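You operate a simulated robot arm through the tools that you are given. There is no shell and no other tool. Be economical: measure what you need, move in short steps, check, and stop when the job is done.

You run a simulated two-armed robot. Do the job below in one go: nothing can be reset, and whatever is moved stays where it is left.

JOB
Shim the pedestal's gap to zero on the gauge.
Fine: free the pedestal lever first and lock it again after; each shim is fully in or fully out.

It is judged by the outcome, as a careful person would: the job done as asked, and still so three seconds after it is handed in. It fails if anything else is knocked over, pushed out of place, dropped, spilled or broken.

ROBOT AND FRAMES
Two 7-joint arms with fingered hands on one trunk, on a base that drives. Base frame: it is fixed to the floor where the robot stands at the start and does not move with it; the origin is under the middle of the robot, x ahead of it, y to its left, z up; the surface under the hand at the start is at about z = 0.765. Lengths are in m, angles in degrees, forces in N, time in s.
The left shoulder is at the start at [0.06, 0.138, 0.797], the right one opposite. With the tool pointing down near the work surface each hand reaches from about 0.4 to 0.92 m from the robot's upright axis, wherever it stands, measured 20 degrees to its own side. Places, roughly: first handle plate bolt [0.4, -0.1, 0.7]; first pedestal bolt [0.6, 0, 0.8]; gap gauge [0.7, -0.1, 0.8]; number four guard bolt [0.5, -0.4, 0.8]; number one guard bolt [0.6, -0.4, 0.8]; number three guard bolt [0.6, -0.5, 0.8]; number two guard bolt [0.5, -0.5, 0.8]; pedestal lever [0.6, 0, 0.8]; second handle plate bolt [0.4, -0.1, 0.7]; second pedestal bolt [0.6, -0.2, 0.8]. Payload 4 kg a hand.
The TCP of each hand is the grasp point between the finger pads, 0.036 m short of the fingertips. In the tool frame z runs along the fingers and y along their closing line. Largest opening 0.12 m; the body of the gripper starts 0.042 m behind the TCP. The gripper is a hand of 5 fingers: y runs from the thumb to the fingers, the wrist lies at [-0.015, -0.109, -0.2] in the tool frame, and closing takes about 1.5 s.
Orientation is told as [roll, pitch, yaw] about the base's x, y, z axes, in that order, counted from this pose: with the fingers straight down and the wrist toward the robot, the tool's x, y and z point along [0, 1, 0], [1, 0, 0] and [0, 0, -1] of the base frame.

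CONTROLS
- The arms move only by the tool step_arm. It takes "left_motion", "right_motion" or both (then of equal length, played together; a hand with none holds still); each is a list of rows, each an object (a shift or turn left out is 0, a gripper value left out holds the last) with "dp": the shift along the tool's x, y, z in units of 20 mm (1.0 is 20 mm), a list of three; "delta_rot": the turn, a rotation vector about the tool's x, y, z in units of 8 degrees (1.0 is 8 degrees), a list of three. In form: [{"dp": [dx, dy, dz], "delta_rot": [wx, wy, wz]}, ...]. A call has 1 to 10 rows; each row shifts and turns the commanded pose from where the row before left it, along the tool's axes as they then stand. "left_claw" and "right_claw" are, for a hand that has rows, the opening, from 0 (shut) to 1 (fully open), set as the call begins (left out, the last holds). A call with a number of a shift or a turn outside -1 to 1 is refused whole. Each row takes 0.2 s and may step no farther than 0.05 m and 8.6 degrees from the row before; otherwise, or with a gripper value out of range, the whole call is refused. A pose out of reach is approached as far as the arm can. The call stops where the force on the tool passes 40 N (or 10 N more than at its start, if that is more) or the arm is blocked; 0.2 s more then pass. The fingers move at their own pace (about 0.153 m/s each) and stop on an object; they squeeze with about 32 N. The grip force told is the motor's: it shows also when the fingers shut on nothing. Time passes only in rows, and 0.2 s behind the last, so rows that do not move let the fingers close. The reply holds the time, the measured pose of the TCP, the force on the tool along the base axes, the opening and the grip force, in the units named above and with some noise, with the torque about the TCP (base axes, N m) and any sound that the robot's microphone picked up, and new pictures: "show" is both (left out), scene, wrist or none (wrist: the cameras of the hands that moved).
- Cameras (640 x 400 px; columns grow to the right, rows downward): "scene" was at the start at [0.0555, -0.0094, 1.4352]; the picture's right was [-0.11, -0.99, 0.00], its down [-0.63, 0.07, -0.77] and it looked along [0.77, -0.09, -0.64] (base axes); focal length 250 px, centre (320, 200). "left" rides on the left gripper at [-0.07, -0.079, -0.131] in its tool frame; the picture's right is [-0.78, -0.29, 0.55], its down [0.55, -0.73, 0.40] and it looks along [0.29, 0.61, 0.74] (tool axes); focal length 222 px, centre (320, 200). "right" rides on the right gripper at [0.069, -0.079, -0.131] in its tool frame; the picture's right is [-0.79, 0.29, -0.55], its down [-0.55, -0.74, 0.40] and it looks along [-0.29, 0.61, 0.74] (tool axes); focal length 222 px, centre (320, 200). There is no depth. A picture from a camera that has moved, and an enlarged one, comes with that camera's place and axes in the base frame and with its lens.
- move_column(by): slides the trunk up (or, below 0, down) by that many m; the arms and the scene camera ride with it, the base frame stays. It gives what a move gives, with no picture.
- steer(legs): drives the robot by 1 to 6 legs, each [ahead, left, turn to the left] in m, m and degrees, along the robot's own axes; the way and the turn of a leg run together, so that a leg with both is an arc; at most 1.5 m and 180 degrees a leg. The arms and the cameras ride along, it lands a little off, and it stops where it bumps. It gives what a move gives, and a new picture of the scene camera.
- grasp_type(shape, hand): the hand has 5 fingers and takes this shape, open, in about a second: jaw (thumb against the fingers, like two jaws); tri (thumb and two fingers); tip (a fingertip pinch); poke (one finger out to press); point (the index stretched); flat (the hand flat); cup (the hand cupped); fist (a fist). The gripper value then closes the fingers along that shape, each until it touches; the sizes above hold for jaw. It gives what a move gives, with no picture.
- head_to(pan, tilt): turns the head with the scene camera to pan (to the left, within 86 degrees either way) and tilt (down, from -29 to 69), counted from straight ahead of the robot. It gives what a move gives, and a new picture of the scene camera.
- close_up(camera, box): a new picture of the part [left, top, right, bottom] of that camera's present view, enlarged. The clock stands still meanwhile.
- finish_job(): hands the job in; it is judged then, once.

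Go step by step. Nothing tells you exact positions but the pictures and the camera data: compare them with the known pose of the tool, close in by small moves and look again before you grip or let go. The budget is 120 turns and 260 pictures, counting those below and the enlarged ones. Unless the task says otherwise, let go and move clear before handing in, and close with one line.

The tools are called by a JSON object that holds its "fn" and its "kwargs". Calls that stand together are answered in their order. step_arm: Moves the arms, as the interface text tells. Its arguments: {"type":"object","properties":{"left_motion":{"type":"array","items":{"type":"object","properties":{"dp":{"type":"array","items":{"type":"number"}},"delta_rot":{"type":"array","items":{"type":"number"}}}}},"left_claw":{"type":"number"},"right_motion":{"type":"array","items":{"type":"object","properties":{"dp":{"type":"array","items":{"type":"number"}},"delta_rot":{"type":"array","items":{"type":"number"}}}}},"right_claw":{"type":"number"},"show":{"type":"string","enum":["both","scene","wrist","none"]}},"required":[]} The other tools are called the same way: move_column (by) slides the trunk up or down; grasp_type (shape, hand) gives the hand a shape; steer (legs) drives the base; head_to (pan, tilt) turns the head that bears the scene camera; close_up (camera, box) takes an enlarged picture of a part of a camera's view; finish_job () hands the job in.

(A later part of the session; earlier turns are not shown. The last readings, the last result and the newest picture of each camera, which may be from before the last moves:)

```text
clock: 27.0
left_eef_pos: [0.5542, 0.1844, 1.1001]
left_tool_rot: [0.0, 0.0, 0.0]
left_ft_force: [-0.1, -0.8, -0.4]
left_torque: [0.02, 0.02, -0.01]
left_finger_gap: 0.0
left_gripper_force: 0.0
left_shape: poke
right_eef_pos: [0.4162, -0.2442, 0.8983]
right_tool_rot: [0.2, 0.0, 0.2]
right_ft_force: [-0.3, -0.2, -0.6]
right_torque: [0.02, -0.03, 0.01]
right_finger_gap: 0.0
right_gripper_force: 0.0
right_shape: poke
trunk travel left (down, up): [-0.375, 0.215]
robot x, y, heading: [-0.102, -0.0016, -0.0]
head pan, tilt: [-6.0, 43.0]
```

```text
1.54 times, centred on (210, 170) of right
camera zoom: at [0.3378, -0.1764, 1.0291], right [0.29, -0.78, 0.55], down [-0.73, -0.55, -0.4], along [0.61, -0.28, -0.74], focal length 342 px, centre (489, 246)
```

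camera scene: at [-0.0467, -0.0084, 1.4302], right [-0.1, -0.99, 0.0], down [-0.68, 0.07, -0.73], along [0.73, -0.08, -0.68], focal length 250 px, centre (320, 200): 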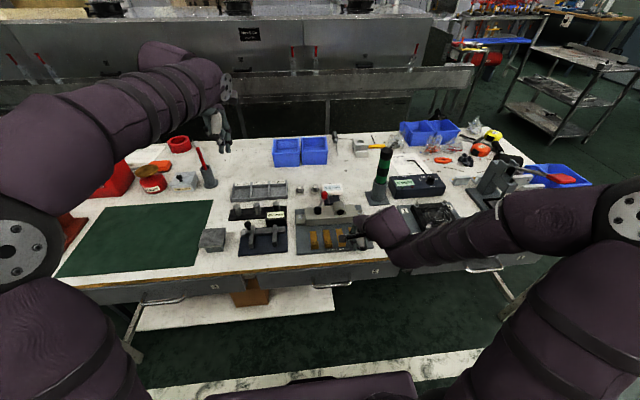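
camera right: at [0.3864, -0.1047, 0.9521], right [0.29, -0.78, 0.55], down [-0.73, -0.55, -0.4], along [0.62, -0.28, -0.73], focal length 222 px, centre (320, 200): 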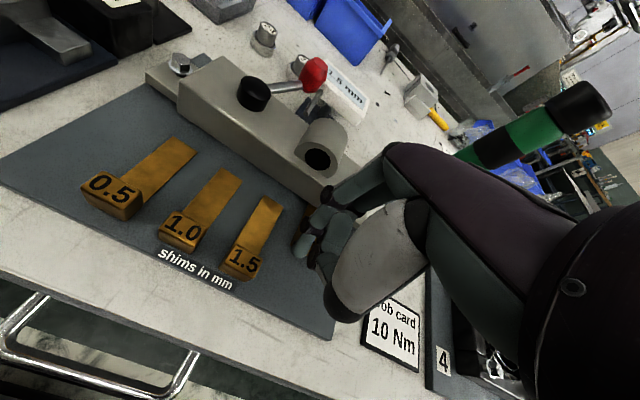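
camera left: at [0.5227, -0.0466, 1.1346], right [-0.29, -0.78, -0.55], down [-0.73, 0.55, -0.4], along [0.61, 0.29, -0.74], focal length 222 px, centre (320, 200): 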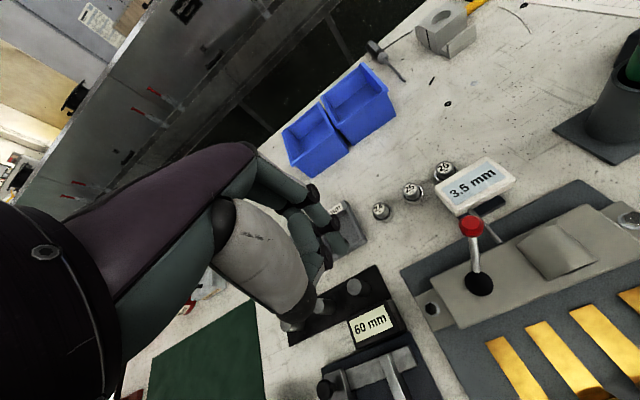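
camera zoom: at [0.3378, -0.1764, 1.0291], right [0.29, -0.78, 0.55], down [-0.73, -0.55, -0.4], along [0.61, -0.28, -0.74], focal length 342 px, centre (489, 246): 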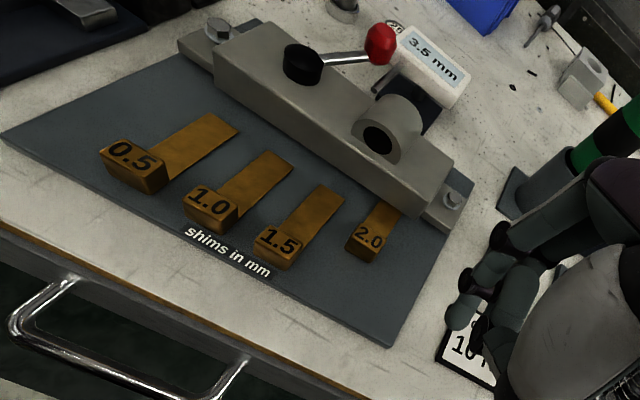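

The gauge went back to 3.5: the 2.0 tab is at about x 0.476, so it either slipped back or was dragged with my retreat. I'll push again and look closely at the contact.

{"fn": "step_arm", "kwargs": {"right_motion": [{"dp": [1, 0.1, 0]}, {"dp": [1, 0.1, 0]}, {"dp": [1, 0.1, 0]}, {"dp": [0.5, 0, 0]}, {"dp": [0, 0, 1]}, {"dp": [0, 0, 1]}, {"dp": [0, 0, 1]}, {"dp": [0, 0, 0.8]}], "show": "none"}}

{"fn": "close_up", "kwargs": {"camera": "right", "box": [220, 120, 420, 300]}}

{"fn": "close_up", "kwargs": {"camera": "scene", "box": [300, 180, 400, 270]}}

```text
clock: 28.8
left_eef_pos: [0.5549, 0.1832, 1.0997]
left_tool_rot: [0.0, 0.0, -0.1]
left_ft_force: [0.2, 0.3, 0.3]
left_torque: [-0.01, 0.02, -0.02]
left_finger_gap: 0.0001
left_gripper_force: 0.1
left_shape: poke
right_eef_pos: [0.424, -0.1744, 0.8216]
right_tool_rot: [0.1, 0.0, 0.1]
right_ft_force: [0.0, 0.0, -0.4]
right_torque: [0.05, 0.0, 0.01]
right_finger_gap: 0.0002
right_gripper_force: 0.1
right_shape: poke
trunk travel left (down, up): [-0.375, 0.215]
robot x, y, heading: [-0.1014, 0.0015, -0.1]
head pan, tilt: [-6.0, 43.0]
```

```text
2.22 times, centred on (320, 210) of right
camera zoom: at [0.3453, -0.1066, 0.9521], right [0.29, -0.79, 0.55], down [-0.73, -0.55, -0.4], along [0.61, -0.28, -0.74], focal length 494 px, centre (320, 178)
```

zoom: 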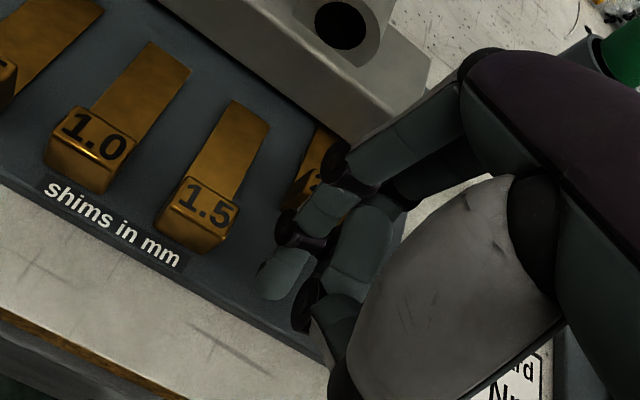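

```text
4.44 times, centred on (350, 225) of scene
camera zoom: at [-0.0468, -0.0086, 1.4301], right [-0.11, -0.99, 0.0], down [-0.68, 0.07, -0.73], along [0.73, -0.08, -0.68], focal length 1111 px, centre (187, 89)
```

zoom: 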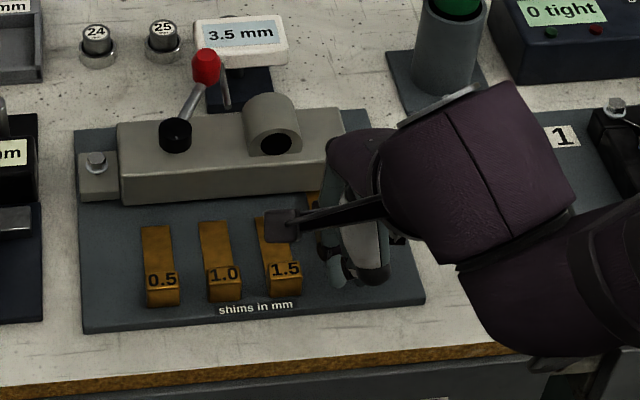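

The fingertip is just behind the tab. I'm pushing forward again in steps.

{"fn": "step_arm", "kwargs": {"right_motion": [{"dp": [0, 0.5, 0]}, {"dp": [0, 0.5, 0]}, {"dp": [0, 0.5, 0]}, {"dp": [0, 0.3, 0]}], "show": "none"}}

{"fn": "close_up", "kwargs": {"camera": "right", "box": [220, 120, 420, 300]}}

{"fn": "close_up", "kwargs": {"camera": "scene", "box": [300, 180, 400, 270]}}

```text
clock: 29.8
left_eef_pos: [0.5534, 0.1833, 1.1]
left_tool_rot: [0.1, -0.1, -0.1]
left_ft_force: [0.2, 0.2, 0.0]
left_torque: [0.04, -0.01, -0.01]
left_finger_gap: 0.0003
left_gripper_force: 0.0
left_shape: poke
right_eef_pos: [0.46, -0.1737, 0.8227]
right_tool_rot: [0.1, 0.0, 0.1]
right_ft_force: [-6.4, 0.4, 7.0]
right_torque: [-0.07, 0.08, -0.06]
right_finger_gap: 0.0001
right_gripper_force: 0.0
right_shape: poke
trunk travel left (down, up): [-0.375, 0.215]
robot x, y, heading: [-0.1042, 0.0025, -0.2]
head pan, tilt: [-6.0, 43.0]
```

```text
2.22 times, centred on (320, 210) of right
camera zoom: at [0.3806, -0.1049, 0.9536], right [0.29, -0.78, 0.55], down [-0.73, -0.55, -0.4], along [0.61, -0.28, -0.74], focal length 494 px, centre (320, 178)
```

zoom: 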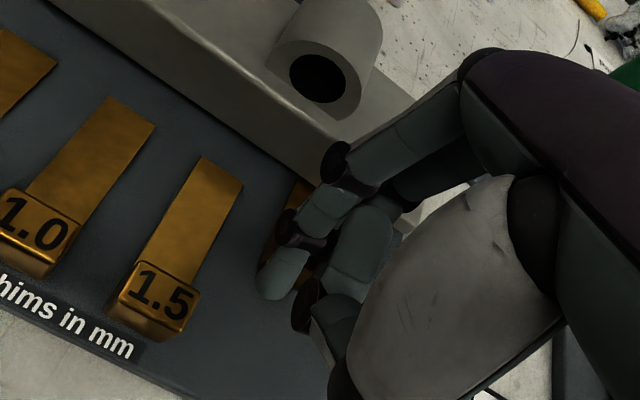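

```text
4.44 times, centred on (350, 225) of scene
camera zoom: at [-0.0484, -0.0083, 1.4303], right [-0.11, -0.99, 0.0], down [-0.68, 0.07, -0.73], along [0.73, -0.08, -0.68], focal length 1111 px, centre (187, 89)
```

zoom: 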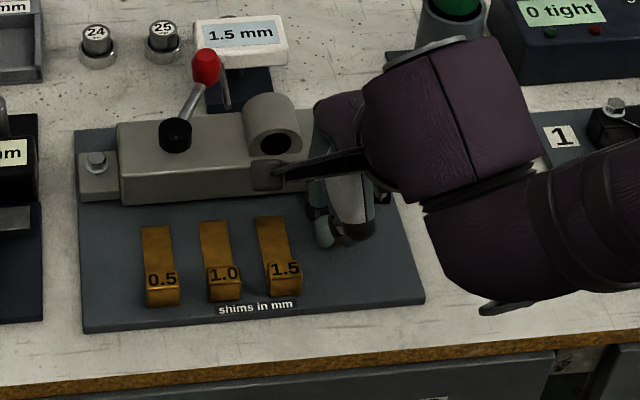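

The gauge reads 1.5 again with the push on. I'll push to the stop, then leave with a tiny back-off and lift straight up so nothing drags it.

{"fn": "step_arm", "kwargs": {"right_motion": [{"dp": [0, 0.2, 0]}, {"dp": [0, 0.2, 0]}, {"dp": [0, 0.2, 0]}], "show": "none"}}

{"fn": "step_arm", "kwargs": {"right_motion": [{"dp": [0, -0.2, 0]}, {"dp": [0, 0, 0]}], "show": "none"}}

{"fn": "close_up", "kwargs": {"camera": "scene", "box": [300, 180, 400, 270]}}

{"fn": "step_arm", "kwargs": {"right_motion": [{"dp": [0, 0, -0.5]}, {"dp": [0, 0, -0.7]}, {"dp": [0, 0, -1]}, {"dp": [0, 0, -1]}, {"dp": [-1, 0, -0.5]}, {"dp": [-1, 0, 0]}, {"dp": [-1, 0, 0]}], "show": "none"}}

{"fn": "close_up", "kwargs": {"camera": "scene", "box": [300, 180, 400, 270]}}

```text
clock: 30.7
left_eef_pos: [0.5506, 0.1826, 1.1002]
left_tool_rot: [0.0, -0.1, -0.2]
left_ft_force: [-0.2, -0.5, -0.2]
left_torque: [-0.04, 0.05, -0.03]
left_finger_gap: 0.0
left_gripper_force: 0.1
left_shape: poke
right_eef_pos: [0.4667, -0.1735, 0.8241]
right_tool_rot: [0.1, 0.0, 0.3]
right_ft_force: [-25.4, -2.9, 22.9]
right_torque: [-0.32, 0.64, -0.03]
right_finger_gap: 0.0001
right_gripper_force: 0.0
right_shape: poke
trunk travel left (down, up): [-0.375, 0.215]
robot x, y, heading: [-0.1025, 0.0027, -0.0]
head pan, tilt: [-6.0, 43.0]
stopped in row 3 (right hand): the force on the tool passed its limit at 42 N (the readings are from after the stop); the commanded pose is now the measured one
```

```text
clock: 31.3
left_eef_pos: [0.5512, 0.1839, 1.101]
left_tool_rot: [0.0, -0.1, -0.1]
left_ft_force: [0.6, -0.1, 0.3]
left_torque: [0.01, 0.0, 0.0]
left_finger_gap: 0.0
left_gripper_force: 0.0
left_shape: poke
right_eef_pos: [0.4648, -0.1737, 0.8245]
right_tool_rot: [0.0, -0.1, 0.3]
right_ft_force: [-13.3, -3.3, 28.1]
right_torque: [-0.32, 0.2, -0.04]
right_finger_gap: 0.0
right_gripper_force: 0.1
right_shape: poke
trunk travel left (down, up): [-0.375, 0.215]
robot x, y, heading: [-0.1008, 0.0013, -0.1]
head pan, tilt: [-6.0, 43.0]
```

```text
4.44 times, centred on (350, 225) of scene
camera zoom: at [-0.0505, -0.0082, 1.4304], right [-0.11, -0.99, 0.0], down [-0.68, 0.07, -0.73], along [0.73, -0.08, -0.68], focal length 1111 px, centre (187, 89)
```

zoom: 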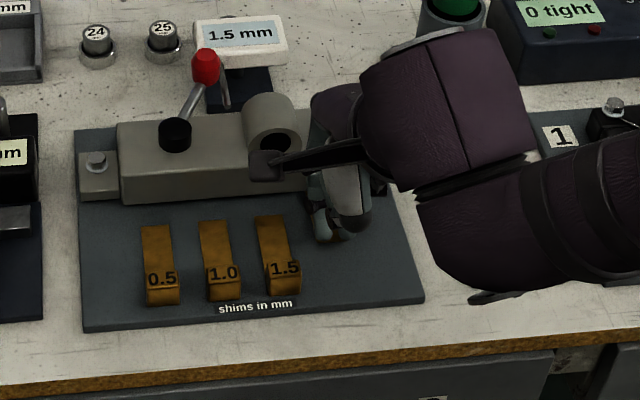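

```text
clock: 32.9
left_eef_pos: [0.5544, 0.184, 1.0991]
left_tool_rot: [-0.1, 0.0, -0.1]
left_ft_force: [0.8, 0.2, -0.1]
left_torque: [0.03, 0.02, -0.02]
left_finger_gap: 0.0
left_gripper_force: 0.0
left_shape: poke
right_eef_pos: [0.4674, -0.2346, 0.8963]
right_tool_rot: [0.0, 0.2, 0.3]
right_ft_force: [-0.7, -0.2, -0.1]
right_torque: [0.01, -0.02, -0.01]
right_finger_gap: 0.0001
right_gripper_force: 0.1
right_shape: poke
trunk travel left (down, up): [-0.375, 0.215]
robot x, y, heading: [-0.1008, -0.0002, 0.0]
head pan, tilt: [-6.0, 43.0]
```

```text
4.44 times, centred on (350, 225) of scene
camera zoom: at [-0.0476, -0.0086, 1.4301], right [-0.11, -0.99, 0.0], down [-0.68, 0.07, -0.73], along [0.73, -0.08, -0.68], focal length 1111 px, centre (187, 89)
```

zoom: 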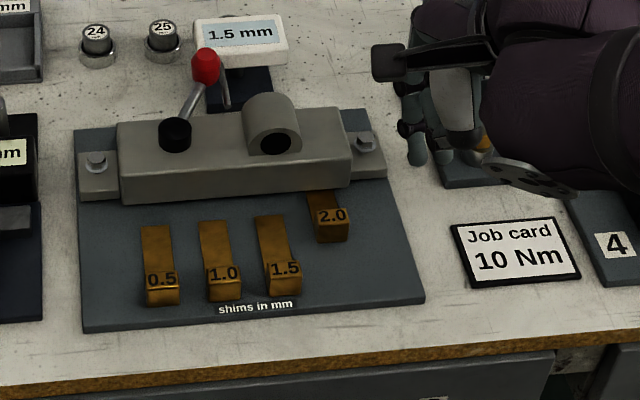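

The gauge holds 1.5 mm, but the 2.0 tab moved only about 47 mm, with an up-force from the sloped fingertip. To be sure it is fully in, I'll push again with the finger tilted so its tip leads.

{"fn": "step_arm", "kwargs": {"right_motion": [{"dp": [0, -0.9, 0]}, {"dp": [1, -1, 0]}, {"dp": [1, 0, 0]}, {"dp": [1, 0, 0.8]}, {"dp": [0, 0, 0.8]}, {"dp": [0, 0, 0.7], "delta_rot": [-1, 0, 0]}, {"delta_rot": [-1, 0, 0]}, {"delta_rot": [-1, 0, 0]}], "show": "none"}}

{"fn": "close_up", "kwargs": {"camera": "right", "box": [170, 100, 420, 320]}}

{"fn": "close_up", "kwargs": {"camera": "scene", "box": [300, 180, 400, 270]}}

```text
clock: 34.7
left_eef_pos: [0.5553, 0.1807, 1.0997]
left_tool_rot: [0.1, 0.0, -0.2]
left_ft_force: [0.2, -1.1, 0.1]
left_torque: [0.05, -0.01, 0.01]
left_finger_gap: 0.0
left_gripper_force: 0.0
left_shape: poke
right_eef_pos: [0.4319, -0.1702, 0.8441]
right_tool_rot: [0.0, -21.5, 0.9]
right_ft_force: [-0.8, -0.3, 0.5]
right_torque: [0.0, -0.02, -0.03]
right_finger_gap: 0.0001
right_gripper_force: 0.1
right_shape: poke
right hand out of reach, approached as far as the arm can: row 8
trunk travel left (down, up): [-0.375, 0.215]
robot x, y, heading: [-0.1019, 0.001, -0.2]
head pan, tilt: [-6.0, 43.0]
```

```text
1.82 times, centred on (295, 210) of right
camera zoom: at [0.3098, -0.1038, 0.9356], right [0.08, -0.78, 0.62], down [-0.53, -0.56, -0.64], along [0.85, -0.27, -0.46], focal length 404 px, centre (366, 182)
```

zoom: 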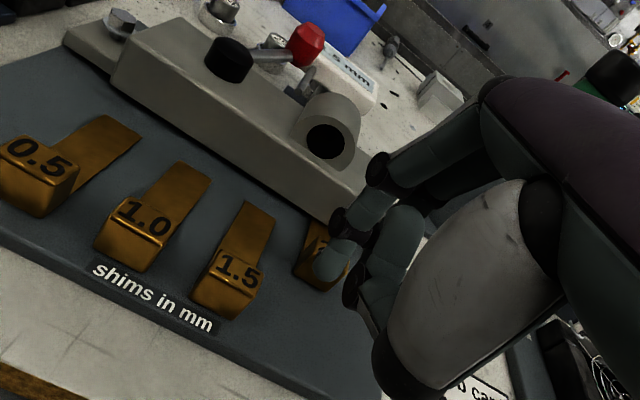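

```text
4.44 times, centred on (350, 225) of scene
camera zoom: at [-0.0471, -0.0109, 1.43], right [-0.11, -0.99, 0.0], down [-0.68, 0.07, -0.73], along [0.73, -0.08, -0.68], focal length 1111 px, centre (187, 89)
```

zoom: 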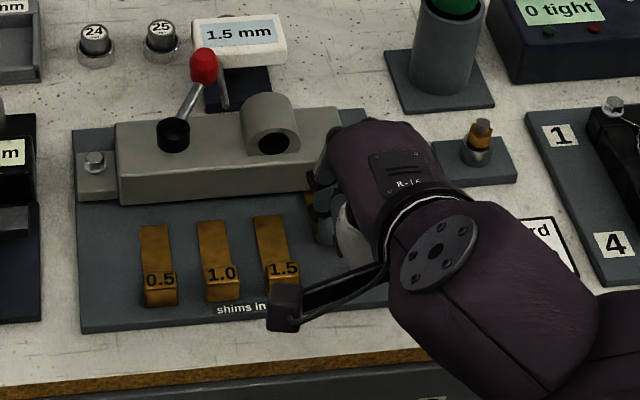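

The tilted finger is clear behind the 2.0 tab. I'm lowering it, then pushing horizontally.

{"fn": "step_arm", "kwargs": {"right_motion": [{"dp": [-0.1, -0.26, 0.65]}, {"dp": [-0.1, -0.26, 0.65]}, {"dp": [0, 0.46, 0.18]}, {"dp": [0, 0.46, 0.18]}, {"dp": [0, 0.28, 0.11]}, {"dp": [0, 0.28, 0.11]}, {"dp": [0, 0.28, 0.11]}], "show": "none"}}

{"fn": "close_up", "kwargs": {"camera": "right", "box": [170, 100, 420, 320]}}

```text
clock: 35.9
left_eef_pos: [0.549, 0.1799, 1.1018]
left_tool_rot: [0.0, -0.2, -0.2]
left_ft_force: [0.1, -0.2, -0.1]
left_torque: [0.03, 0.05, 0.02]
left_finger_gap: 0.0
left_gripper_force: 0.0
left_shape: poke
right_eef_pos: [0.4541, -0.1723, 0.818]
right_tool_rot: [0.1, -23.7, 0.6]
right_ft_force: [-32.7, -7.6, 17.9]
right_torque: [-0.39, 0.49, -0.21]
right_finger_gap: 0.0003
right_gripper_force: 0.0
right_shape: poke
right hand out of reach, approached as far as the arm can: row 1
trunk travel left (down, up): [-0.375, 0.215]
robot x, y, heading: [-0.1002, 0.0035, -0.2]
head pan, tilt: [-6.0, 43.0]
stopped in row 5 (right hand): the force on the tool passed its limit at 44 N (the readings are from after the stop); the commanded pose is now the measured one
```

```text
1.82 times, centred on (295, 210) of right
camera zoom: at [0.3284, -0.1047, 0.9056], right [0.06, -0.79, 0.62], down [-0.51, -0.55, -0.66], along [0.86, -0.28, -0.43], focal length 404 px, centre (366, 182)
```

zoom: 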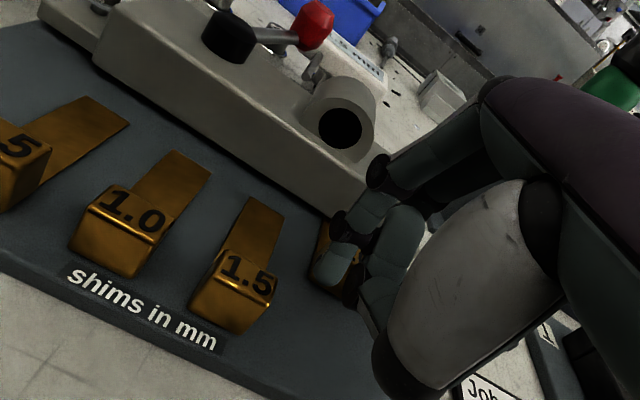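

It met a firm stop at 33 N horizontally. I'm releasing the push and lifting up.

{"fn": "step_arm", "kwargs": {"right_motion": [{"dp": [0, -0.15, -0.06]}, {"dp": [0, 0.2, -0.46]}, {"dp": [0, 0.36, -0.9]}, {"dp": [0, 0.36, -0.9]}, {"dp": [0, 0.36, -0.9]}, {"dp": [0, 0, 0], "delta_rot": [1, 0, 0]}, {"dp": [-1, 0, 0], "delta_rot": [1, 0, 0]}, {"dp": [-1, 0, 0], "delta_rot": [0.95, 0, 0]}, {"dp": [-1, 0, 0]}], "show": "none"}}

{"fn": "close_up", "kwargs": {"camera": "scene", "box": [300, 180, 400, 270]}}

{"fn": "close_up", "kwargs": {"camera": "right", "box": [60, 40, 360, 300]}}

```text
clock: 37.9
left_eef_pos: [0.5523, 0.1815, 1.1011]
left_tool_rot: [0.0, 0.0, -0.2]
left_ft_force: [-0.8, -0.4, 0.4]
left_torque: [0.02, 0.02, 0.0]
left_finger_gap: 0.0002
left_gripper_force: 0.1
left_shape: poke
right_eef_pos: [0.4539, -0.2322, 0.8831]
right_tool_rot: [0.3, 0.1, 0.6]
right_ft_force: [0.2, 0.0, 0.2]
right_torque: [0.01, 0.0, -0.03]
right_finger_gap: 0.0001
right_gripper_force: 0.1
right_shape: poke
trunk travel left (down, up): [-0.375, 0.215]
robot x, y, heading: [-0.0964, -0.0025, -0.1]
head pan, tilt: [-6.0, 43.0]
```

```text
4.44 times, centred on (350, 225) of scene
camera zoom: at [-0.0484, -0.0086, 1.4301], right [-0.11, -0.99, 0.0], down [-0.68, 0.07, -0.73], along [0.73, -0.08, -0.68], focal length 1111 px, centre (187, 89)
```

zoom: 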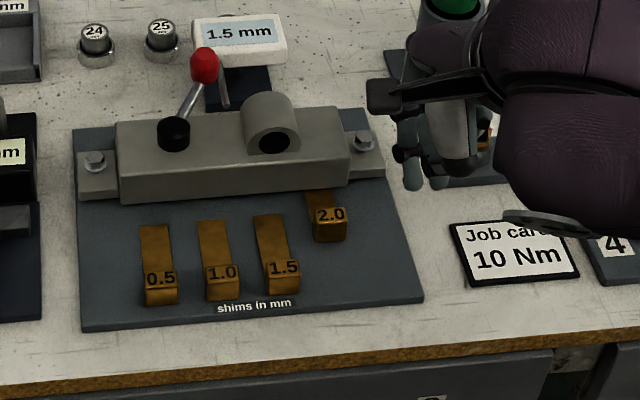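

```text
1.54 times, centred on (210, 170) of right
camera zoom: at [0.3749, -0.1634, 1.0135], right [0.3, -0.78, 0.54], down [-0.73, -0.56, -0.4], along [0.61, -0.28, -0.74], focal length 342 px, centre (489, 246)
```

zoom: 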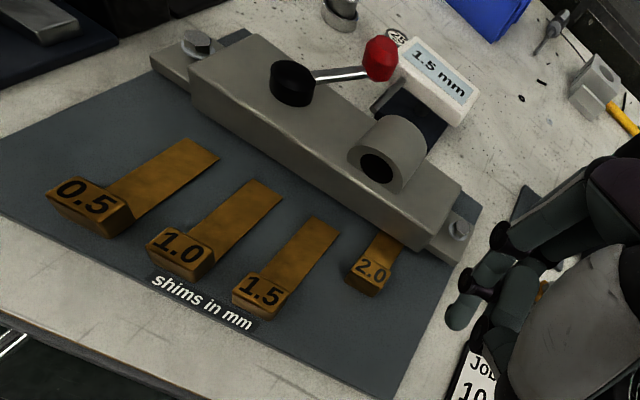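

The tab is in the same place, so the 2.0 shim is at its stop and the gauge holds 1.5. Next I'll push in the 1.5 shim (y about -0.132) the same way.

{"fn": "step_arm", "kwargs": {"right_motion": [{"dp": [0, -0.6, -1]}, {"dp": [0, -1, -0.8]}, {"dp": [1, -0.95, 0]}, {"dp": [1, 0, 0]}, {"dp": [1, 0, 0]}, {"dp": [1, 0, 0]}, {"dp": [1, 0, 0]}], "show": "none"}}

{"fn": "close_up", "kwargs": {"camera": "right", "box": [170, 100, 420, 320]}}

```text
clock: 39.5
left_eef_pos: [0.5525, 0.183, 1.1007]
left_tool_rot: [0.0, -0.1, -0.2]
left_ft_force: [-0.4, 0.7, 0.1]
left_torque: [-0.02, -0.01, -0.01]
left_finger_gap: 0.0002
left_gripper_force: 0.0
left_shape: poke
right_eef_pos: [0.4004, -0.1305, 0.9201]
right_tool_rot: [0.2, 0.1, 0.5]
right_ft_force: [0.3, 0.3, 0.1]
right_torque: [0.0, 0.01, -0.02]
right_finger_gap: 0.0
right_gripper_force: 0.1
right_shape: poke
trunk travel left (down, up): [-0.375, 0.215]
robot x, y, heading: [-0.1048, 0.0007, -0.1]
head pan, tilt: [-6.0, 43.0]
```

```text
1.82 times, centred on (295, 210) of right
camera zoom: at [0.3211, -0.0639, 1.0514], right [0.3, -0.78, 0.54], down [-0.73, -0.55, -0.4], along [0.61, -0.28, -0.74], focal length 404 px, centre (366, 182)
```

zoom: 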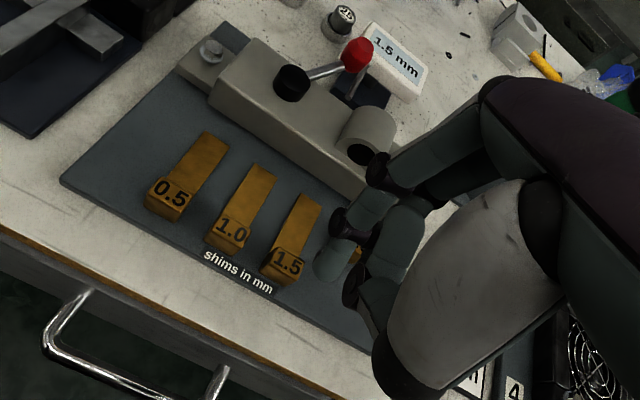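

Aligned with the 1.5 tab at (0.435, -0.130). I'm descending and pushing.

{"fn": "step_arm", "kwargs": {"right_motion": [{"dp": [0, 0, 1]}, {"dp": [0, 0, 1]}, {"dp": [0, 0, 1]}, {"dp": [0, 0, 1]}, {"dp": [0, 0, 1]}, {"dp": [0, 0.25, 0.1]}, {"dp": [0, 0.5, 0]}, {"dp": [0, 0.5, 0]}, {"dp": [0, 0.5, 0]}, {"dp": [0, 0.5, 0]}], "show": "wrist"}}

{"fn": "close_up", "kwargs": {"camera": "scene", "box": [300, 180, 400, 270]}}

```text
clock: 41.7
left_eef_pos: [0.5534, 0.1816, 1.0995]
left_tool_rot: [0.0, 0.0, -0.1]
left_ft_force: [-0.5, 0.6, -0.5]
left_torque: [0.02, -0.01, 0.0]
left_finger_gap: 0.0
left_gripper_force: 0.0
left_shape: poke
right_eef_pos: [0.4469, -0.1333, 0.8173]
right_tool_rot: [0.2, 0.1, 0.5]
right_ft_force: [-1.0, -0.3, 0.5]
right_torque: [-0.03, -0.02, -0.02]
right_finger_gap: 0.0
right_gripper_force: 0.0
right_shape: poke
trunk travel left (down, up): [-0.375, 0.215]
robot x, y, heading: [-0.1024, 0.0027, -0.1]
head pan, tilt: [-6.0, 43.0]
camera right: at [0.368, -0.0648, 0.9484], right [0.3, -0.78, 0.54], down [-0.73, -0.56, -0.4], along [0.61, -0.28, -0.74], focal length 222 px, centre (320, 200)
```

right: 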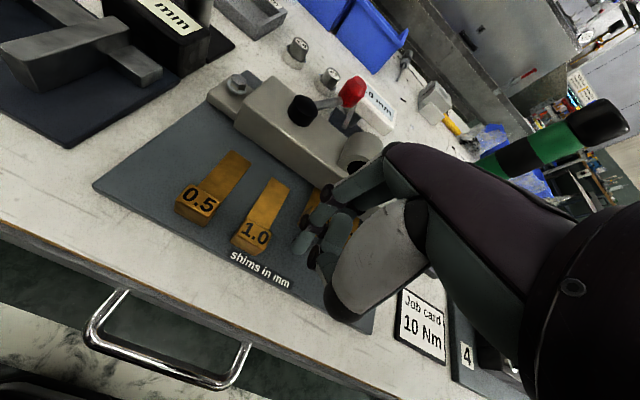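

```text
4.44 times, centred on (350, 225) of scene
camera zoom: at [-0.0483, -0.0087, 1.4302], right [-0.11, -0.99, 0.0], down [-0.68, 0.07, -0.73], along [0.73, -0.08, -0.68], focal length 1111 px, centre (187, 89)
```

zoom: 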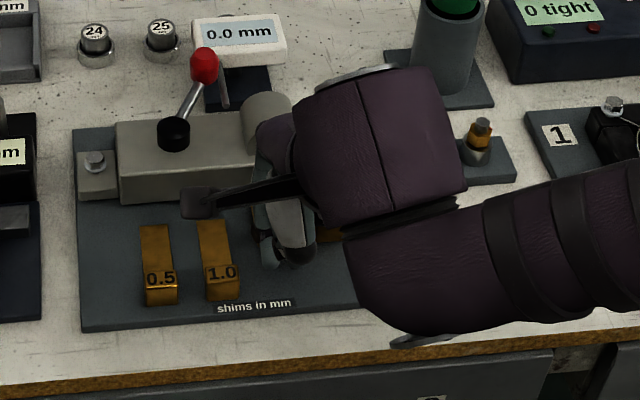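

The gauge reads 0.0 mm. I'm pushing on gently to the stop, then lifting straight up.

{"fn": "step_arm", "kwargs": {"right_motion": [{"dp": [0, 0.3, 0]}, {"dp": [0, 0.3, 0]}, {"dp": [0, 0.25, 0]}, {"dp": [0, 0.2, 0]}, {"dp": [0, 0.2, 0]}, {"dp": [0, 0.2, 0]}], "show": "none"}}

{"fn": "step_arm", "kwargs": {"right_motion": [{"dp": [0, -0.15, 0]}, {"dp": [0, 0, -0.5]}, {"dp": [0, 0, -0.7]}, {"dp": [0, 0, -1]}, {"dp": [0, 0, -1]}, {"dp": [-1, 0, -0.5]}, {"dp": [-1, 0, 0]}, {"dp": [-1, 0, 0]}, {"dp": [-1, 0, 0]}, {"dp": [-1, 0, 0]}], "show": "none"}}

{"fn": "close_up", "kwargs": {"camera": "scene", "box": [300, 180, 400, 270]}}

{"fn": "close_up", "kwargs": {"camera": "right", "box": [60, 40, 360, 300]}}

```text
clock: 42.7
left_eef_pos: [0.5495, 0.1801, 1.1018]
left_tool_rot: [-0.1, -0.1, -0.2]
left_ft_force: [-0.6, 0.5, -0.3]
left_torque: [-0.02, 0.04, 0.03]
left_finger_gap: 0.0
left_gripper_force: 0.1
left_shape: poke
right_eef_pos: [0.4618, -0.1312, 0.8209]
right_tool_rot: [0.1, -0.2, 0.8]
right_ft_force: [-23.7, -5.1, 27.2]
right_torque: [-0.29, 0.41, -0.13]
right_finger_gap: 0.0002
right_gripper_force: 0.0
right_shape: poke
trunk travel left (down, up): [-0.375, 0.215]
robot x, y, heading: [-0.1024, 0.0026, -0.2]
head pan, tilt: [-6.0, 43.0]
stopped in row 5 (right hand): the force on the tool passed its limit at 42 N (the readings are from after the stop); the commanded pose is now the measured one
```

```text
clock: 44.9
left_eef_pos: [0.5537, 0.1801, 1.0987]
left_tool_rot: [0.0, 0.2, -0.2]
left_ft_force: [0.7, -0.1, 0.0]
left_torque: [0.02, 0.01, 0.0]
left_finger_gap: 0.0002
left_gripper_force: 0.1
left_shape: poke
right_eef_pos: [0.4638, -0.2319, 0.8916]
right_tool_rot: [0.2, 0.1, 0.7]
right_ft_force: [0.2, 0.4, -0.2]
right_torque: [-0.02, 0.01, 0.0]
right_finger_gap: 0.0
right_gripper_force: 0.0
right_shape: poke
trunk travel left (down, up): [-0.375, 0.215]
robot x, y, heading: [-0.1037, -0.0012, 0.1]
head pan, tilt: [-6.0, 43.0]
```

```text
4.44 times, centred on (350, 225) of scene
camera zoom: at [-0.0488, -0.0088, 1.4301], right [-0.11, -0.99, 0.0], down [-0.68, 0.07, -0.73], along [0.73, -0.08, -0.68], focal length 1111 px, centre (187, 89)
```

zoom: 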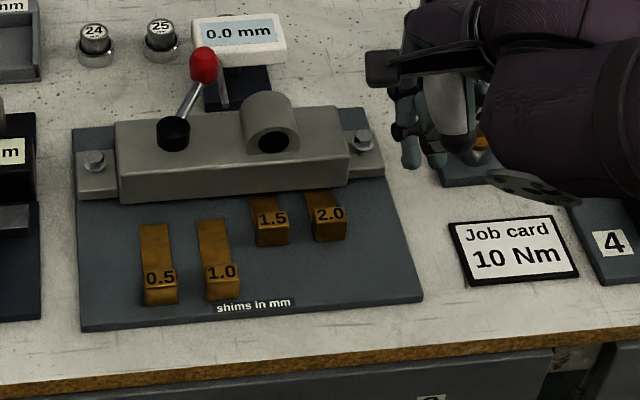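

```text
1.54 times, centred on (210, 170) of right
camera zoom: at [0.3852, -0.1644, 1.0234], right [0.3, -0.78, 0.54], down [-0.73, -0.56, -0.4], along [0.61, -0.28, -0.74], focal length 342 px, centre (489, 246)
```

zoom: 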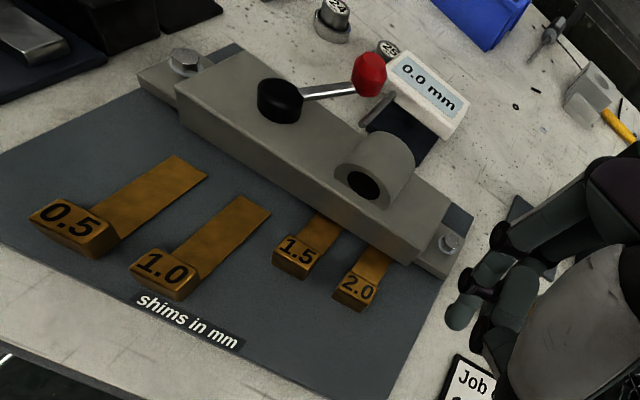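

Both shims are at their stops and the gauge reads 0.0. Next I lock the lever: the right hand clears out and the left comes over with a slight roll.

{"fn": "step_arm", "kwargs": {"right_motion": [{"dp": [-0.6, -0.1, -0.8]}, {"dp": [-0.6, -0.1, -0.8]}, {"dp": [-0.6, -0.1, -0.8]}, {"dp": [-0.6, -0.1, -0.8]}, {"dp": [-0.6, -0.1, -0.8]}, {"dp": [-0.6, -0.1, -0.8]}, {"dp": [-0.6, -0.1, -0.8]}, {"dp": [-0.6, -0.1, -0.8]}], "show": "none"}}

{"fn": "step_arm", "kwargs": {"left_motion": [{"dp": [-1, 0.05, 0.4]}, {"dp": [-1, 0.05, 0.4]}, {"dp": [-1, 0.05, 0.4]}, {"dp": [-1, 0.05, 0.4]}, {"dp": [-1, 0.05, 0.4]}, {"dp": [-1, 0.05, 0.4]}, {"dp": [-1, 0.05, 0.4]}, {"dp": [-1, 0.05, 0.4]}, {"dp": [-1, 0.05, 0.4]}, {"dp": [-1, 0.05, 0.4]}], "show": "none"}}

{"fn": "step_arm", "kwargs": {"left_motion": [{"dp": [-1, 0.05, 0.4]}, {"dp": [-1, 0, 0]}, {"dp": [-1, 0, 0]}, {"dp": [-0.8, 0, 0]}, {"delta_rot": [0, 1, 0]}, {"delta_rot": [0, 1, 0]}], "show": "wrist"}}

{"fn": "close_up", "kwargs": {"camera": "left", "box": [300, 120, 540, 380]}}

```text
clock: 46.7
left_eef_pos: [0.5525, 0.1823, 1.1002]
left_tool_rot: [0.1, 0.0, -0.2]
left_ft_force: [0.0, -0.1, -0.4]
left_torque: [-0.02, -0.05, 0.01]
left_finger_gap: 0.0001
left_gripper_force: 0.0
left_shape: poke
right_eef_pos: [0.4508, -0.3287, 1.0193]
right_tool_rot: [0.2, 0.1, 0.7]
right_ft_force: [-0.8, 0.2, -0.1]
right_torque: [0.0, 0.0, 0.0]
right_finger_gap: 0.0
right_gripper_force: 0.0
right_shape: poke
trunk travel left (down, up): [-0.375, 0.215]
robot x, y, heading: [-0.103, -0.0016, -0.4]
head pan, tilt: [-6.0, 43.0]
```

```text
clock: 48.9
left_eef_pos: [0.5619, -0.0191, 1.0194]
left_tool_rot: [0.0, 0.0, -0.2]
left_ft_force: [0.0, 0.0, 0.3]
left_torque: [0.05, -0.02, -0.01]
left_finger_gap: 0.0001
left_gripper_force: 0.2
left_shape: poke
right_eef_pos: [0.4505, -0.3281, 1.0183]
right_tool_rot: [0.2, 0.1, 0.7]
right_ft_force: [-0.5, 0.3, 0.6]
right_torque: [-0.04, 0.0, 0.01]
right_finger_gap: 0.0
right_gripper_force: 0.1
right_shape: poke
trunk travel left (down, up): [-0.375, 0.215]
robot x, y, heading: [-0.1012, 0.0007, -0.2]
head pan, tilt: [-6.0, 43.0]
```

```text
clock: 50.3
left_eef_pos: [0.5634, -0.0959, 1.0118]
left_tool_rot: [16.1, 0.0, -0.2]
left_ft_force: [-0.2, 0.6, -0.1]
left_torque: [-0.02, 0.0, 0.04]
left_finger_gap: 0.0
left_gripper_force: 0.1
left_shape: poke
right_eef_pos: [0.4497, -0.3291, 1.0178]
right_tool_rot: [0.2, 0.1, 0.7]
right_ft_force: [0.4, 0.1, 0.4]
right_torque: [0.03, -0.05, 0.02]
right_finger_gap: 0.0002
right_gripper_force: 0.2
right_shape: poke
trunk travel left (down, up): [-0.375, 0.215]
robot x, y, heading: [-0.1049, -0.0015, -0.0]
head pan, tilt: [-6.0, 43.0]
camera left: at [0.4836, -0.1974, 1.1194], right [-0.29, -0.6, -0.74], down [-0.73, 0.64, -0.23], along [0.61, 0.48, -0.63], focal length 222 px, centre (320, 200)
```

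left: 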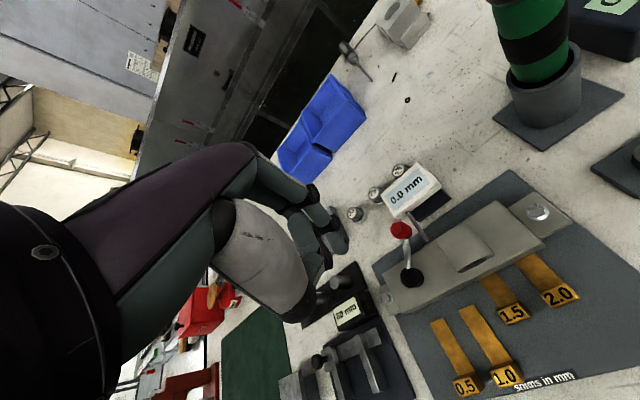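

```text
1.54 times, centred on (420, 250) of left
camera zoom: at [0.4836, -0.1974, 1.1194], right [-0.29, -0.6, -0.74], down [-0.73, 0.64, -0.23], along [0.61, 0.48, -0.63], focal length 342 px, centre (166, 123)
```

zoom: 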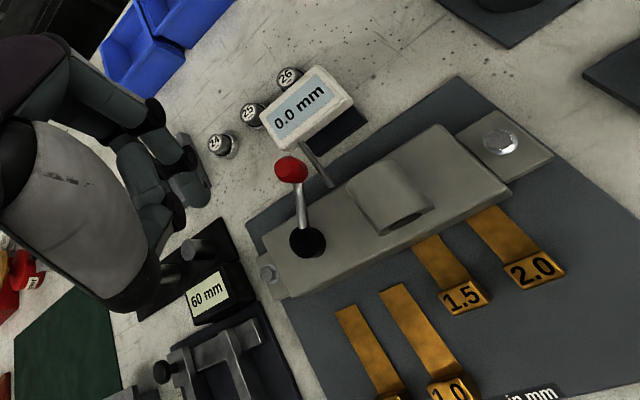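

The rod lies between pivot (0.554, -0.065) and knob (0.606, -0.092), and the boss edge is at y about -0.118. I'm lowering the left fingertip into the gap to about (0.565, -0.094, 0.825).

{"fn": "step_arm", "kwargs": {"left_motion": [{"dp": [-0.31, 0, 0.9]}, {"dp": [-0.31, 0, 0.9]}, {"dp": [-0.31, 0, 0.9]}, {"dp": [-0.31, 0, 0.9]}, {"dp": [-0.31, 0, 0.9]}, {"dp": [-0.31, 0, 0.9]}], "show": "none"}}

{"fn": "close_up", "kwargs": {"camera": "left", "box": [240, 120, 480, 380]}}

{"fn": "close_up", "kwargs": {"camera": "right", "box": [0, 0, 300, 240]}}

```text
clock: 51.7
left_eef_pos: [0.5642, -0.1014, 0.8964]
left_tool_rot: [16.0, 0.0, -0.1]
left_ft_force: [-0.3, 1.2, 0.1]
left_torque: [-0.01, -0.03, -0.01]
left_finger_gap: 0.0
left_gripper_force: 0.0
left_shape: poke
right_eef_pos: [0.4509, -0.3284, 1.0179]
right_tool_rot: [0.1, 0.1, 0.6]
right_ft_force: [-0.4, 0.8, -0.1]
right_torque: [-0.02, -0.03, 0.02]
right_finger_gap: 0.0
right_gripper_force: 0.0
right_shape: poke
trunk travel left (down, up): [-0.375, 0.215]
robot x, y, heading: [-0.1023, -0.0035, -0.0]
head pan, tilt: [-6.0, 43.0]
```

```text
1.54 times, centred on (360, 250) of left
camera zoom: at [0.4841, -0.2022, 1.0031], right [-0.29, -0.6, -0.74], down [-0.73, 0.64, -0.23], along [0.61, 0.48, -0.63], focal length 342 px, centre (258, 123)
```

zoom: 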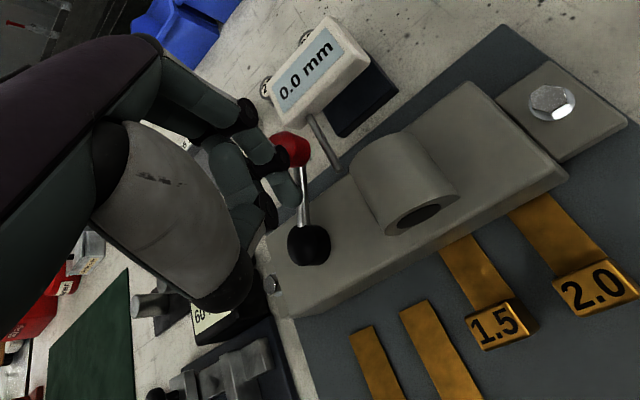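

```text
1.67 times, centred on (150, 120) of right
camera zoom: at [0.371, -0.2602, 1.1496], right [0.3, -0.78, 0.54], down [-0.73, -0.56, -0.4], along [0.61, -0.28, -0.74], focal length 370 px, centre (603, 333)
```

zoom: 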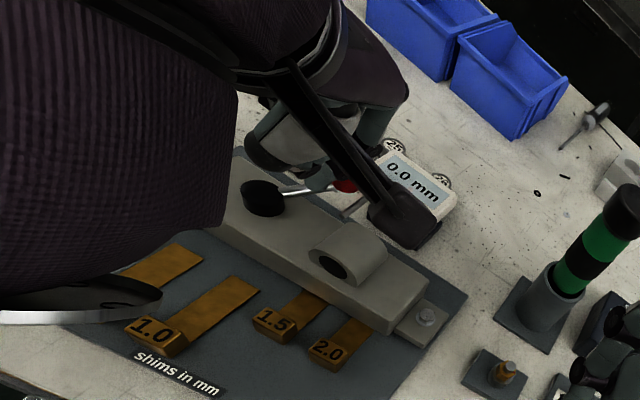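

The black part in view is just the wrist camera bracket, high up. I'm lowering the last 36 mm.

{"fn": "step_arm", "kwargs": {"left_motion": [{"dp": [-0.3, 0, 0.6]}, {"dp": [-0.25, 0, 0.6]}, {"dp": [-0.2, 0, 0.55]}], "show": "none"}}

{"fn": "close_up", "kwargs": {"camera": "left", "box": [240, 120, 480, 380]}}

{"fn": "close_up", "kwargs": {"camera": "right", "box": [100, 40, 240, 160]}}

```text
clock: 52.5
left_eef_pos: [0.5621, -0.1061, 0.8589]
left_tool_rot: [16.0, 0.0, -0.2]
left_ft_force: [-0.9, 0.3, 1.0]
left_torque: [-0.01, -0.09, 0.02]
left_finger_gap: 0.0
left_gripper_force: 0.2
left_shape: poke
right_eef_pos: [0.451, -0.3282, 1.0189]
right_tool_rot: [0.2, 0.1, 0.7]
right_ft_force: [0.4, 0.1, 0.0]
right_torque: [-0.02, -0.02, 0.03]
right_finger_gap: 0.0
right_gripper_force: 0.1
right_shape: poke
trunk travel left (down, up): [-0.375, 0.215]
robot x, y, heading: [-0.1026, -0.0012, -0.2]
head pan, tilt: [-6.0, 43.0]
```

```text
1.54 times, centred on (360, 250) of left
camera zoom: at [0.4829, -0.2076, 0.9668], right [-0.29, -0.6, -0.74], down [-0.73, 0.64, -0.23], along [0.61, 0.48, -0.63], focal length 342 px, centre (258, 123)
```

zoom: 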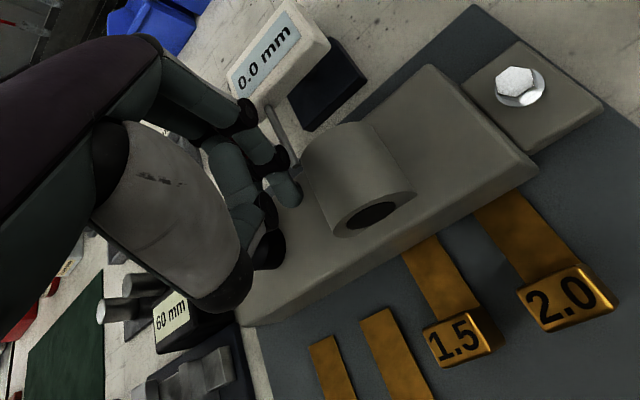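

```text
3.33 times, centred on (170, 100) of right
camera zoom: at [0.3706, -0.2602, 1.1498], right [0.3, -0.78, 0.54], down [-0.73, -0.56, -0.4], along [0.61, -0.28, -0.74], focal length 740 px, centre (820, 533)
```

zoom: 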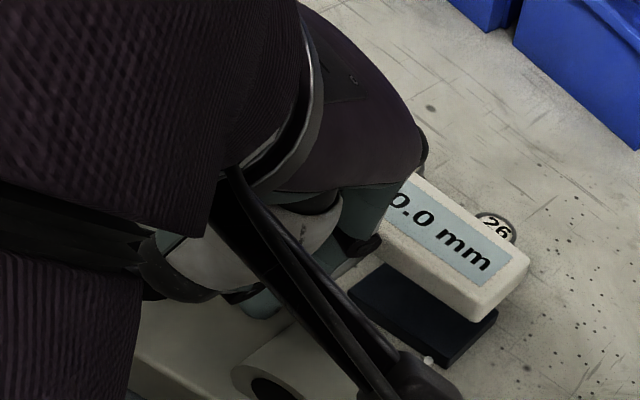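

No contact, and the finger is in the gap on the rod's right side. I'm pushing left to swing the lever back counter-clockwise.

{"fn": "step_arm", "kwargs": {"left_motion": [{"dp": [0.3, 0, 0.09]}, {"dp": [0.3, 0.05, 0.09]}, {"dp": [0.3, 0.1, 0.09]}, {"dp": [0.3, 0.1, 0.09]}, {"dp": [0.3, 0.1, 0.09]}], "show": "none"}}

{"fn": "close_up", "kwargs": {"camera": "left", "box": [240, 120, 480, 380]}}

{"fn": "close_up", "kwargs": {"camera": "scene", "box": [270, 150, 400, 250]}}

```text
clock: 53.7
left_eef_pos: [0.5711, -0.0748, 0.8591]
left_tool_rot: [15.9, 0.0, -0.3]
left_ft_force: [-0.5, -6.8, 1.0]
left_torque: [-0.27, 0.02, 0.03]
left_finger_gap: 0.0
left_gripper_force: 0.0
left_shape: poke
right_eef_pos: [0.4495, -0.3285, 1.0188]
right_tool_rot: [0.3, 0.1, 0.6]
right_ft_force: [-0.4, 0.4, 0.0]
right_torque: [-0.01, -0.02, -0.02]
right_finger_gap: 0.0
right_gripper_force: 0.0
right_shape: poke
trunk travel left (down, up): [-0.375, 0.215]
robot x, y, heading: [-0.098, -0.0021, -0.3]
head pan, tilt: [-6.0, 43.0]
```

```text
1.54 times, centred on (360, 250) of left
camera zoom: at [0.4908, -0.1772, 0.9672], right [-0.29, -0.6, -0.74], down [-0.73, 0.64, -0.23], along [0.62, 0.47, -0.63], focal length 342 px, centre (258, 123)
```

zoom: 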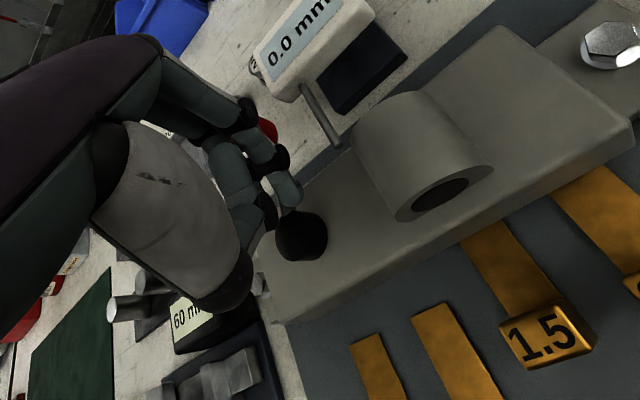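

```text
4.00 times, centred on (335, 200) of scene
camera zoom: at [-0.0489, -0.0094, 1.4302], right [-0.11, -0.99, 0.0], down [-0.68, 0.07, -0.73], along [0.73, -0.08, -0.68], focal length 1000 px, centre (260, 200)
```

zoom: 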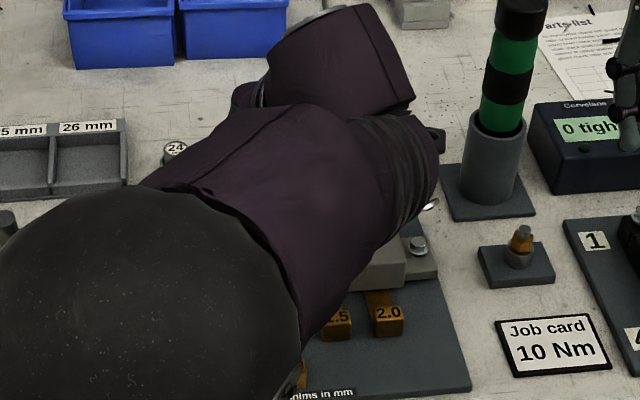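

The lever is starting to turn, but I'm pushing close to the pivot. I'll back off slightly, shift 15 mm outward along the rod and push again.

{"fn": "step_arm", "kwargs": {"left_motion": [{"dp": [-0.6, 0, -0.17]}, {"dp": [0, 0.4, 0]}, {"dp": [0, 0.35, 0]}, {"dp": [0.3, 0, 0.09]}, {"dp": [0.3, 0, 0.09]}, {"dp": [0.3, 0, 0.09]}, {"dp": [0.3, 0, 0.09]}, {"dp": [0.3, 0, 0.09]}], "show": "none"}}

{"fn": "close_up", "kwargs": {"camera": "left", "box": [240, 120, 480, 380]}}

```text
clock: 55.5
left_eef_pos: [0.5839, -0.0556, 0.8588]
left_tool_rot: [16.0, 0.0, -0.2]
left_ft_force: [-13.0, -9.3, 8.7]
left_torque: [-0.01, -0.05, 0.07]
left_finger_gap: 0.0004
left_gripper_force: 0.1
left_shape: poke
right_eef_pos: [0.4496, -0.3278, 1.0203]
right_tool_rot: [0.1, 0.0, 0.7]
right_ft_force: [0.2, -0.4, 0.1]
right_torque: [0.02, 0.01, -0.02]
right_finger_gap: 0.0
right_gripper_force: 0.1
right_shape: poke
trunk travel left (down, up): [-0.375, 0.215]
robot x, y, heading: [-0.1034, -0.0022, -0.0]
head pan, tilt: [-6.0, 43.0]
```

```text
1.54 times, centred on (360, 250) of left
camera zoom: at [0.504, -0.1576, 0.9665], right [-0.29, -0.6, -0.74], down [-0.73, 0.64, -0.23], along [0.61, 0.48, -0.63], focal length 342 px, centre (258, 123)
```

zoom: 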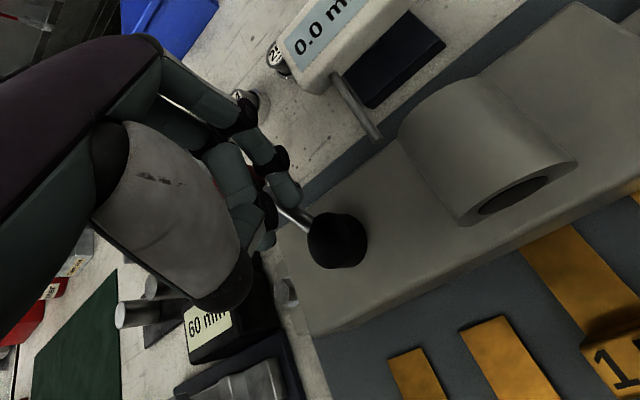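

The lever is close to its locked angle, with force building. I'm pushing a bit more along the tangent to reach the stop.

{"fn": "step_arm", "kwargs": {"left_motion": [{"dp": [0.2, -0.15, 0.06]}, {"dp": [0.2, -0.15, 0.06]}, {"dp": [0.2, -0.15, 0.06]}], "show": "none"}}

{"fn": "close_up", "kwargs": {"camera": "left", "box": [240, 120, 480, 380]}}

```text
clock: 56.3
left_eef_pos: [0.5761, -0.0505, 0.8601]
left_tool_rot: [15.7, -0.4, -0.7]
left_ft_force: [5.6, -30.8, 10.2]
left_torque: [-0.74, -0.49, -0.11]
left_finger_gap: 0.0
left_gripper_force: 0.0
left_shape: poke
right_eef_pos: [0.45, -0.3301, 1.018]
right_tool_rot: [0.3, 0.2, 0.7]
right_ft_force: [-0.4, -0.3, 0.7]
right_torque: [0.01, 0.03, 0.01]
right_finger_gap: 0.0
right_gripper_force: 0.1
right_shape: poke
trunk travel left (down, up): [-0.375, 0.215]
robot x, y, heading: [-0.1015, -0.0017, -0.6]
head pan, tilt: [-6.0, 43.0]
```

```text
1.54 times, centred on (360, 250) of left
camera zoom: at [0.4957, -0.1499, 0.9681], right [-0.29, -0.6, -0.74], down [-0.73, 0.65, -0.24], along [0.62, 0.47, -0.63], focal length 342 px, centre (258, 123)
```

zoom: 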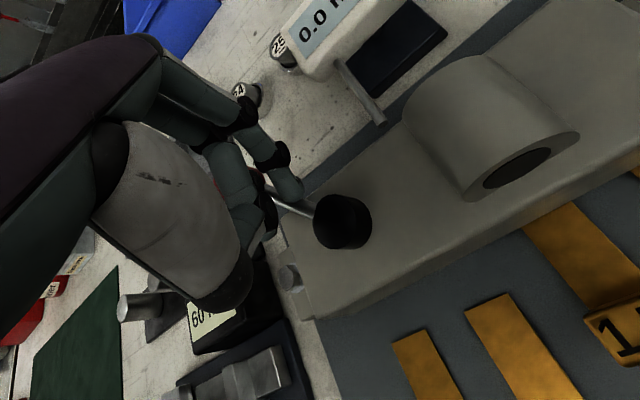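

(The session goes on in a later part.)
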